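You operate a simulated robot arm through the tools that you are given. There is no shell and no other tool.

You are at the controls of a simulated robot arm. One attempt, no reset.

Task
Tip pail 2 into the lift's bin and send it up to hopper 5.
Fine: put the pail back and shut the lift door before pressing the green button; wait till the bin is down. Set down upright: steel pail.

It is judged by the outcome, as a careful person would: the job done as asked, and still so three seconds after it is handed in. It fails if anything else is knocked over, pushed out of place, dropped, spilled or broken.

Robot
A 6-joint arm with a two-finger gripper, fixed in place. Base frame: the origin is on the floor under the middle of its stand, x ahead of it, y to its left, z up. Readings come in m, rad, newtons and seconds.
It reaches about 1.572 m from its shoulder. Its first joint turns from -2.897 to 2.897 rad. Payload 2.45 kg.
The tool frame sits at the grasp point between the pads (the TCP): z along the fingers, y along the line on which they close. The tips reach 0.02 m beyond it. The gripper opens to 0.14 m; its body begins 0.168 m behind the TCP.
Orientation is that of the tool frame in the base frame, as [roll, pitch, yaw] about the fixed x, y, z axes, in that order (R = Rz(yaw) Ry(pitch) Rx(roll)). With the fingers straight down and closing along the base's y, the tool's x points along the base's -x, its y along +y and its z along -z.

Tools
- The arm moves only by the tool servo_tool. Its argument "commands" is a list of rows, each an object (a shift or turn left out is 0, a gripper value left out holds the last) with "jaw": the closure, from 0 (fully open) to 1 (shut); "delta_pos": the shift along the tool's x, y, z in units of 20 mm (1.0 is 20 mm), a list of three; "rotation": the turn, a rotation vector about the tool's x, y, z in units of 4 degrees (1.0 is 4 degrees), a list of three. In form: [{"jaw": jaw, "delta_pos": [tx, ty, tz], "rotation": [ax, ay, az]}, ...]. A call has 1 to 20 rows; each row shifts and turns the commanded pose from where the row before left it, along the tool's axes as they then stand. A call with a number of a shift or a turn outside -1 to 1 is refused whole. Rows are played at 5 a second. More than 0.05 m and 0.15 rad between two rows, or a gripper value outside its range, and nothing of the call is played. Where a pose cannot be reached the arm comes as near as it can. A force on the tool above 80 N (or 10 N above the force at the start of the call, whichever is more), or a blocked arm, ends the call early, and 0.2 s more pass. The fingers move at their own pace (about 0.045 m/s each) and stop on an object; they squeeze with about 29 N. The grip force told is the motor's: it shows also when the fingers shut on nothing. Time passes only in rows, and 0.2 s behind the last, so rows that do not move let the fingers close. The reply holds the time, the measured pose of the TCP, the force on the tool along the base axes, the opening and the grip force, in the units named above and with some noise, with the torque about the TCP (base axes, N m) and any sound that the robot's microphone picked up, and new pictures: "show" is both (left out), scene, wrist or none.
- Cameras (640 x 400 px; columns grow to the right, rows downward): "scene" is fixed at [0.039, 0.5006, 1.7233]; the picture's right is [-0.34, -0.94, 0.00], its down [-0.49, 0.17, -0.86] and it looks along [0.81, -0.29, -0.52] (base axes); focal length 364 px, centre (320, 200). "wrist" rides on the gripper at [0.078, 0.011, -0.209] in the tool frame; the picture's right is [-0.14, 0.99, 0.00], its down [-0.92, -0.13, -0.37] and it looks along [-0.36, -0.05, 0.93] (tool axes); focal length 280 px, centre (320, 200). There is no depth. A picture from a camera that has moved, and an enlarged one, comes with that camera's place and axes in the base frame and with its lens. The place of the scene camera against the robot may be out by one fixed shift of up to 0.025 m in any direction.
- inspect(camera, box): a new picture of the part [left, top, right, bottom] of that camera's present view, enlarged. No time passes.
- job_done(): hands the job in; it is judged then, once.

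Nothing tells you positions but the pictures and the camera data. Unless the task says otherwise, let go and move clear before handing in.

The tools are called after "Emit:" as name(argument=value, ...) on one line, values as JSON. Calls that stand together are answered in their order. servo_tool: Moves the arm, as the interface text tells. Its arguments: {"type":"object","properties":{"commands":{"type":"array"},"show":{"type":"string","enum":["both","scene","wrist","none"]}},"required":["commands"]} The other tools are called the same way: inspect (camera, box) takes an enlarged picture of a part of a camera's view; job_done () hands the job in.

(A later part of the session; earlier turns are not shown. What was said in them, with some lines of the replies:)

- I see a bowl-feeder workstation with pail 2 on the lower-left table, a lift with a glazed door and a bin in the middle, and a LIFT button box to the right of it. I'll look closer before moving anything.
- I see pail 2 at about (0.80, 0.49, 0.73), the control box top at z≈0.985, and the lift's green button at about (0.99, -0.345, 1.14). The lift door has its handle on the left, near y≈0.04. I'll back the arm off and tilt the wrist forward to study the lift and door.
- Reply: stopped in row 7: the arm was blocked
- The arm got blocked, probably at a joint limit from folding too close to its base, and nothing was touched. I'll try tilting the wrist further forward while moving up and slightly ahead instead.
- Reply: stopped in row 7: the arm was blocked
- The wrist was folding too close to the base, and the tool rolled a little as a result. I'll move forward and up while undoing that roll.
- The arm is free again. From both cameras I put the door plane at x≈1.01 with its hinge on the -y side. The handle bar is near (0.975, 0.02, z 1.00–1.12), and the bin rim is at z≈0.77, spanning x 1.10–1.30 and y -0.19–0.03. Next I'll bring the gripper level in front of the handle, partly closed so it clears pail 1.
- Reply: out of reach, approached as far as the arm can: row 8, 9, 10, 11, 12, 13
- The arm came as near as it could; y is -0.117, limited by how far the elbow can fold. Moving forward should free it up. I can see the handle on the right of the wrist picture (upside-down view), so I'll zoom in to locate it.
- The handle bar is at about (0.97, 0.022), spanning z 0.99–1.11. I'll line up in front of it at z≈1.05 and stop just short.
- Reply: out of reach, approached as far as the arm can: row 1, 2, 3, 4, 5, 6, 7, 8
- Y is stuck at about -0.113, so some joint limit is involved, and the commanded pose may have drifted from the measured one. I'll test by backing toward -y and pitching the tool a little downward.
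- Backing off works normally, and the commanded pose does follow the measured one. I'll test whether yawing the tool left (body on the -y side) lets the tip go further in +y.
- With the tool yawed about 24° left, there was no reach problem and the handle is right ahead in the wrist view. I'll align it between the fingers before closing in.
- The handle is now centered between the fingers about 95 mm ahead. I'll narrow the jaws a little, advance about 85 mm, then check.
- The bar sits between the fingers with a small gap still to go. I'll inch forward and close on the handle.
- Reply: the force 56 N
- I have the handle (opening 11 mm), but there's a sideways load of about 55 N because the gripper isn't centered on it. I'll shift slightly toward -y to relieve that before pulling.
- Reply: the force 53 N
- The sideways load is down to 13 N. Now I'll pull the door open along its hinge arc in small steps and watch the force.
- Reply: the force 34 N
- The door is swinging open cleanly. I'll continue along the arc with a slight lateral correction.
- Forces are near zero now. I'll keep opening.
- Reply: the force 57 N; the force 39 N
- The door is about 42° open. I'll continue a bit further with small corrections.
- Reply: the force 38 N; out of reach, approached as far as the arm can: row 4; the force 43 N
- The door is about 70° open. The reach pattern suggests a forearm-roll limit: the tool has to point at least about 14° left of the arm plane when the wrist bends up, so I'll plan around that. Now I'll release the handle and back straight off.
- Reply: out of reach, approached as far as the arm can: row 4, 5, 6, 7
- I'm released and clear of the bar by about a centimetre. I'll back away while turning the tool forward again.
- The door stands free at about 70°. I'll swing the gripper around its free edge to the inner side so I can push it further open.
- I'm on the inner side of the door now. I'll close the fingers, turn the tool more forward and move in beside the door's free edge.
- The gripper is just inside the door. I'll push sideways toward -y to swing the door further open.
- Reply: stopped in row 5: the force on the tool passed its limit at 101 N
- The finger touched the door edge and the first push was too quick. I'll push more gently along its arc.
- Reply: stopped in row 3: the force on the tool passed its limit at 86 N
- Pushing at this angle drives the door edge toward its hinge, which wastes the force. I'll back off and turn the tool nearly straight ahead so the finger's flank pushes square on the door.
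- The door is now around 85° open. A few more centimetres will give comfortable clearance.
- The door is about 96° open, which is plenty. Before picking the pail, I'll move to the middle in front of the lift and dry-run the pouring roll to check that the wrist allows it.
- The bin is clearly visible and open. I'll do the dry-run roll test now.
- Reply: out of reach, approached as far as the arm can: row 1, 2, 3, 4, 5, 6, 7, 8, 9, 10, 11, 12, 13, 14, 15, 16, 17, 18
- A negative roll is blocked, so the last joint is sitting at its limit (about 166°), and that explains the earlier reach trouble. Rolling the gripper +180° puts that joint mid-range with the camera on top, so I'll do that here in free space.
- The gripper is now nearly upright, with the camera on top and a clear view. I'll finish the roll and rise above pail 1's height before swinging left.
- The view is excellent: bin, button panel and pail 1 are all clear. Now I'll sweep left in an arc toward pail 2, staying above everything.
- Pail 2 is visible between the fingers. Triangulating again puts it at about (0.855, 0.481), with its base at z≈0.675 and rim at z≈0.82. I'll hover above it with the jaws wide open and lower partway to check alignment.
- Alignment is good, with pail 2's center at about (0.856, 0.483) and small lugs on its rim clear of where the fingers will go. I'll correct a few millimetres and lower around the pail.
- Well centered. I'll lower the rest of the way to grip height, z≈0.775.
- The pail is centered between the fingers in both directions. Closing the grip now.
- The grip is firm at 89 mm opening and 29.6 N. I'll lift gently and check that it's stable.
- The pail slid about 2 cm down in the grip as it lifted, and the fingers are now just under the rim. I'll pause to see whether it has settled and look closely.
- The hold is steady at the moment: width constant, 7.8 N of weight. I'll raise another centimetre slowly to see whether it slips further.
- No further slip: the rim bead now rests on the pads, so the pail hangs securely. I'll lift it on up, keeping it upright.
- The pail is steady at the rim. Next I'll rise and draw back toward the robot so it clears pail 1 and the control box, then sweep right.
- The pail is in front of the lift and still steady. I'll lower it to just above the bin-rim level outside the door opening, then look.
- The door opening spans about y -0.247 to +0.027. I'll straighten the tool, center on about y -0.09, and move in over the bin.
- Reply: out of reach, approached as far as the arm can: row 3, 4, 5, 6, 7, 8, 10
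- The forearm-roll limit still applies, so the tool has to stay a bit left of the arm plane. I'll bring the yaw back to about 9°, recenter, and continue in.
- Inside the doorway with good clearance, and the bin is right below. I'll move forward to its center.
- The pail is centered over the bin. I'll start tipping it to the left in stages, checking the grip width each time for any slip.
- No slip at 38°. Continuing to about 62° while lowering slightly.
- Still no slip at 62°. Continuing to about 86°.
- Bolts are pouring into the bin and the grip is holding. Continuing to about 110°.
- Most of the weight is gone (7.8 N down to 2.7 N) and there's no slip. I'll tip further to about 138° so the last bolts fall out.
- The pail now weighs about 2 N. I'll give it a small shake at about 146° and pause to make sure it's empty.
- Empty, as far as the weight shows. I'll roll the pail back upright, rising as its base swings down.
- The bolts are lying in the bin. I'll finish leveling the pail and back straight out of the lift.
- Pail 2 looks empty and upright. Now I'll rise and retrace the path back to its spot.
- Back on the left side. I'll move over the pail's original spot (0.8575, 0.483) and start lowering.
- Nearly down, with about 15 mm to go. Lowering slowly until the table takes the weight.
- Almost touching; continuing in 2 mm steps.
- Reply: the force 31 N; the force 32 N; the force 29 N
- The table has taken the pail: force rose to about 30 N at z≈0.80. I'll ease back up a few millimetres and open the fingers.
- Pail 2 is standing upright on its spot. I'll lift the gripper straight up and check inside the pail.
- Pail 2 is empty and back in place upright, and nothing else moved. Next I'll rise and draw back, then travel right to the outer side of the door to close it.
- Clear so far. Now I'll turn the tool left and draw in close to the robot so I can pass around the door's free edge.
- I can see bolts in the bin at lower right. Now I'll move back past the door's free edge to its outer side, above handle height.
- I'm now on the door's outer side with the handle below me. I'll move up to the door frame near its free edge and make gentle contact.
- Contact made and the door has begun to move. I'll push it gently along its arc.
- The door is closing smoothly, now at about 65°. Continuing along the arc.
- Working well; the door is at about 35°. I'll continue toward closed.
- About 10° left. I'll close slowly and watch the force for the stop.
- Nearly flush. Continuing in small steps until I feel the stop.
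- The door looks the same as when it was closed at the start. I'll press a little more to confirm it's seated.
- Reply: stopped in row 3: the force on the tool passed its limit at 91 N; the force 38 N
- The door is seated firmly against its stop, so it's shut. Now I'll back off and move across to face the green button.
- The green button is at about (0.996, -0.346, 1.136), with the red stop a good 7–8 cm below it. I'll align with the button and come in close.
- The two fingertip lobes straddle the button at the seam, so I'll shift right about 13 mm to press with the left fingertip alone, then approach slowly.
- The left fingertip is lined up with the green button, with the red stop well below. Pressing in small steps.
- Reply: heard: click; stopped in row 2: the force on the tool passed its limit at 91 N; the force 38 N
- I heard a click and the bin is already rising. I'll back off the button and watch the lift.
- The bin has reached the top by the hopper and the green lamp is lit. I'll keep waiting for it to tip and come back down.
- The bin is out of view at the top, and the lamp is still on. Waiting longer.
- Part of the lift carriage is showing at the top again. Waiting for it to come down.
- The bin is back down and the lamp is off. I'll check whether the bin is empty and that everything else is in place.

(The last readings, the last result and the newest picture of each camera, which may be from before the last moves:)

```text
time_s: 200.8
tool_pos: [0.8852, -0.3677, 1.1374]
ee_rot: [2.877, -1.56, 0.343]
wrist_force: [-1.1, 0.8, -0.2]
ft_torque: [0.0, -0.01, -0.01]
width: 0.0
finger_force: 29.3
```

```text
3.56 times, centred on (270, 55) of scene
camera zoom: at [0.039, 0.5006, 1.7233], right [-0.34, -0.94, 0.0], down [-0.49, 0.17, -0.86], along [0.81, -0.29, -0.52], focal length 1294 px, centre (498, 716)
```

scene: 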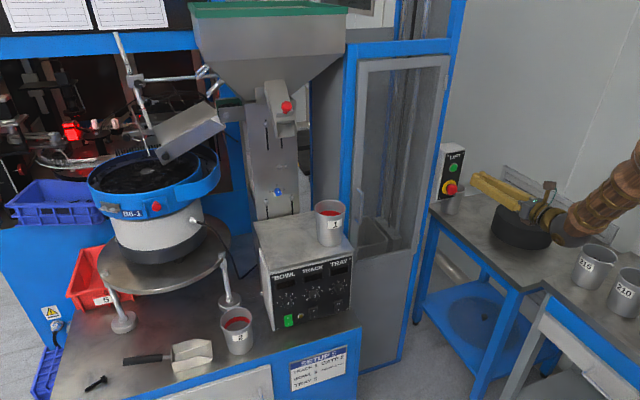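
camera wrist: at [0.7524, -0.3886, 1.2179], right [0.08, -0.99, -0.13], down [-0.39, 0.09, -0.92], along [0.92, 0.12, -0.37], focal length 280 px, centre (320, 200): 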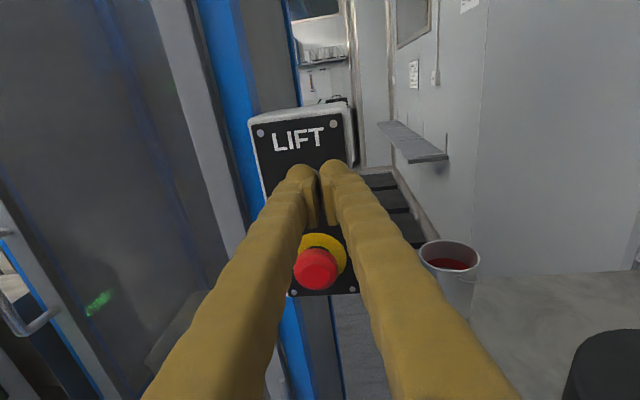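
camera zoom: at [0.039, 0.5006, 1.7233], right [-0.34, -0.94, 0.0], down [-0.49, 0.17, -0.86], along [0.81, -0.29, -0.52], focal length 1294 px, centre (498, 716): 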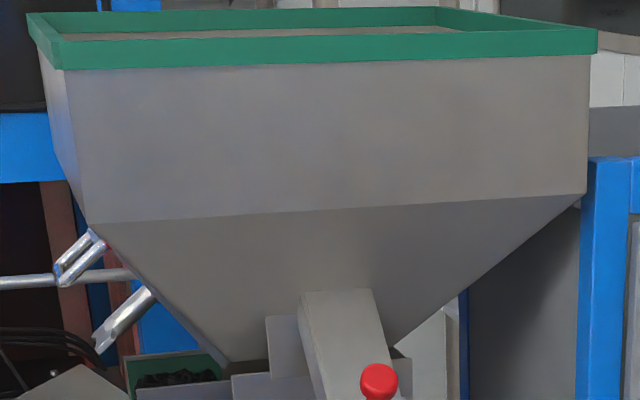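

Pail 2 is in its place, the door is shut, and the right-hand table is undisturbed. I'll take one last look into the bin from the wrist camera and move the arm clear.

Emit:
servo_tool(commands=[{"jaw": 1.0, "delta_pos": [0.5, 0, -0.8]}, {"delta_pos": [0.5, -0.6, -0.5]}, {"delta_pos": [0.5, -0.935, -0.3]}, {"delta_pos": [0.5, -0.935, -0.3]}, {"delta_pos": [0.5, -0.935, -0.3]}, {"delta_pos": [0.5, -0.935, -0.3]}, {"delta_pos": [0.5, -0.935, -0.3]}, {"delta_pos": [0.5, -0.935, -0.2]}, {"delta_pos": [0.5, -0.935, -0.1]}, {"delta_pos": [0.5, -0.935, 0]}, {"delta_pos": [0.5, -0.6, 0]}], show="both")

Emit:
inspect(camera="wrist", box=[220, 200, 480, 400])

```text
time_s: 203.2
tool_pos: [0.8092, -0.1991, 1.248]
ee_rot: [2.897, -1.559, 0.322]
wrist_force: [-0.4, -0.1, 1.1]
ft_torque: [0.02, -0.03, -0.04]
width: 0.0
finger_force: 29.6
camera wrist: at [0.603, -0.2257, 1.3275], right [0.08, -0.99, -0.13], down [-0.39, 0.1, -0.92], along [0.92, 0.12, -0.38], focal length 280 px, centre (320, 200)
```

scene: 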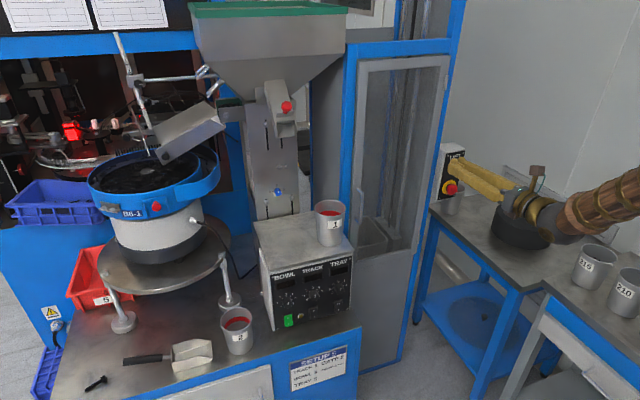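
wrist: 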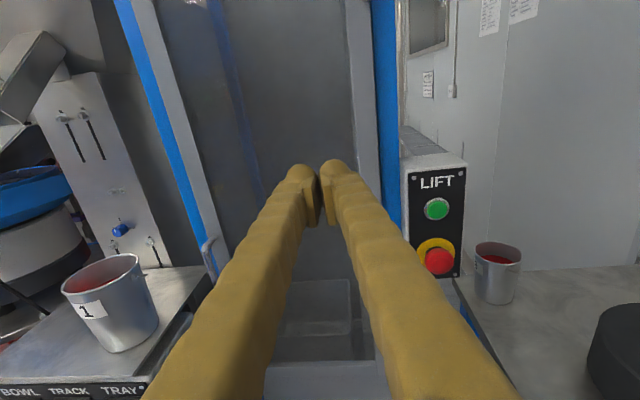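

```text
2.00 times, centred on (350, 300) of wrist
camera zoom: at [0.603, -0.2257, 1.3275], right [0.08, -0.99, -0.13], down [-0.39, 0.1, -0.92], along [0.92, 0.12, -0.38], focal length 561 px, centre (260, 0)
```

zoom: 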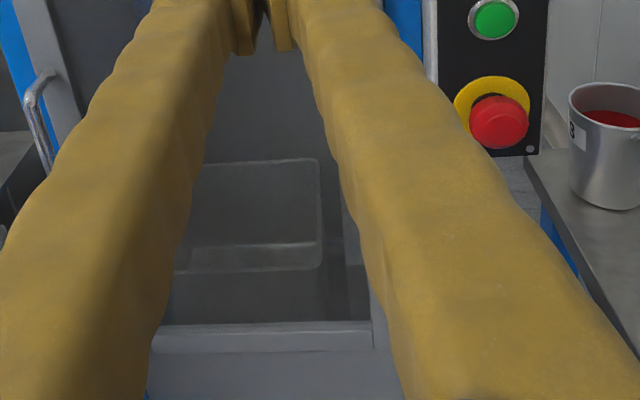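

The bin is down and looks empty through the glass. The door is shut, pail 2 stands empty and upright on its spot, and the arm is clear of everything, so I'm handing in.

Emit:
job_done()

```text
The job is handed in.
```

I tipped pail 2 into the lift's bin and sent it up to hopper 5. The bin is now back down, and I've handed the job in.

- **Pour:** the bolts fell into the bin. The pail's weight dropped from about 8 N to 2 N, and it looked empty afterwards.
- **Pail 2:** it's back on its original spot, standing upright.
- **Door:** I shut it against its stop before pressing the green button.
- **Lift:** the button clicked and the bin went up, then came back down with the lamp off. I couldn't see the bin tip at the top. Through the glass it now looks empty, though a finger hid part of it.

Nothing else looked knocked over or out of place in the last pictures, and the arm is clear. The arm's force limit stopped it four times at 86–101 N: twice while pushing the door further open, once when it seated, and once at the end of the button press. I saw no damage from any of them.
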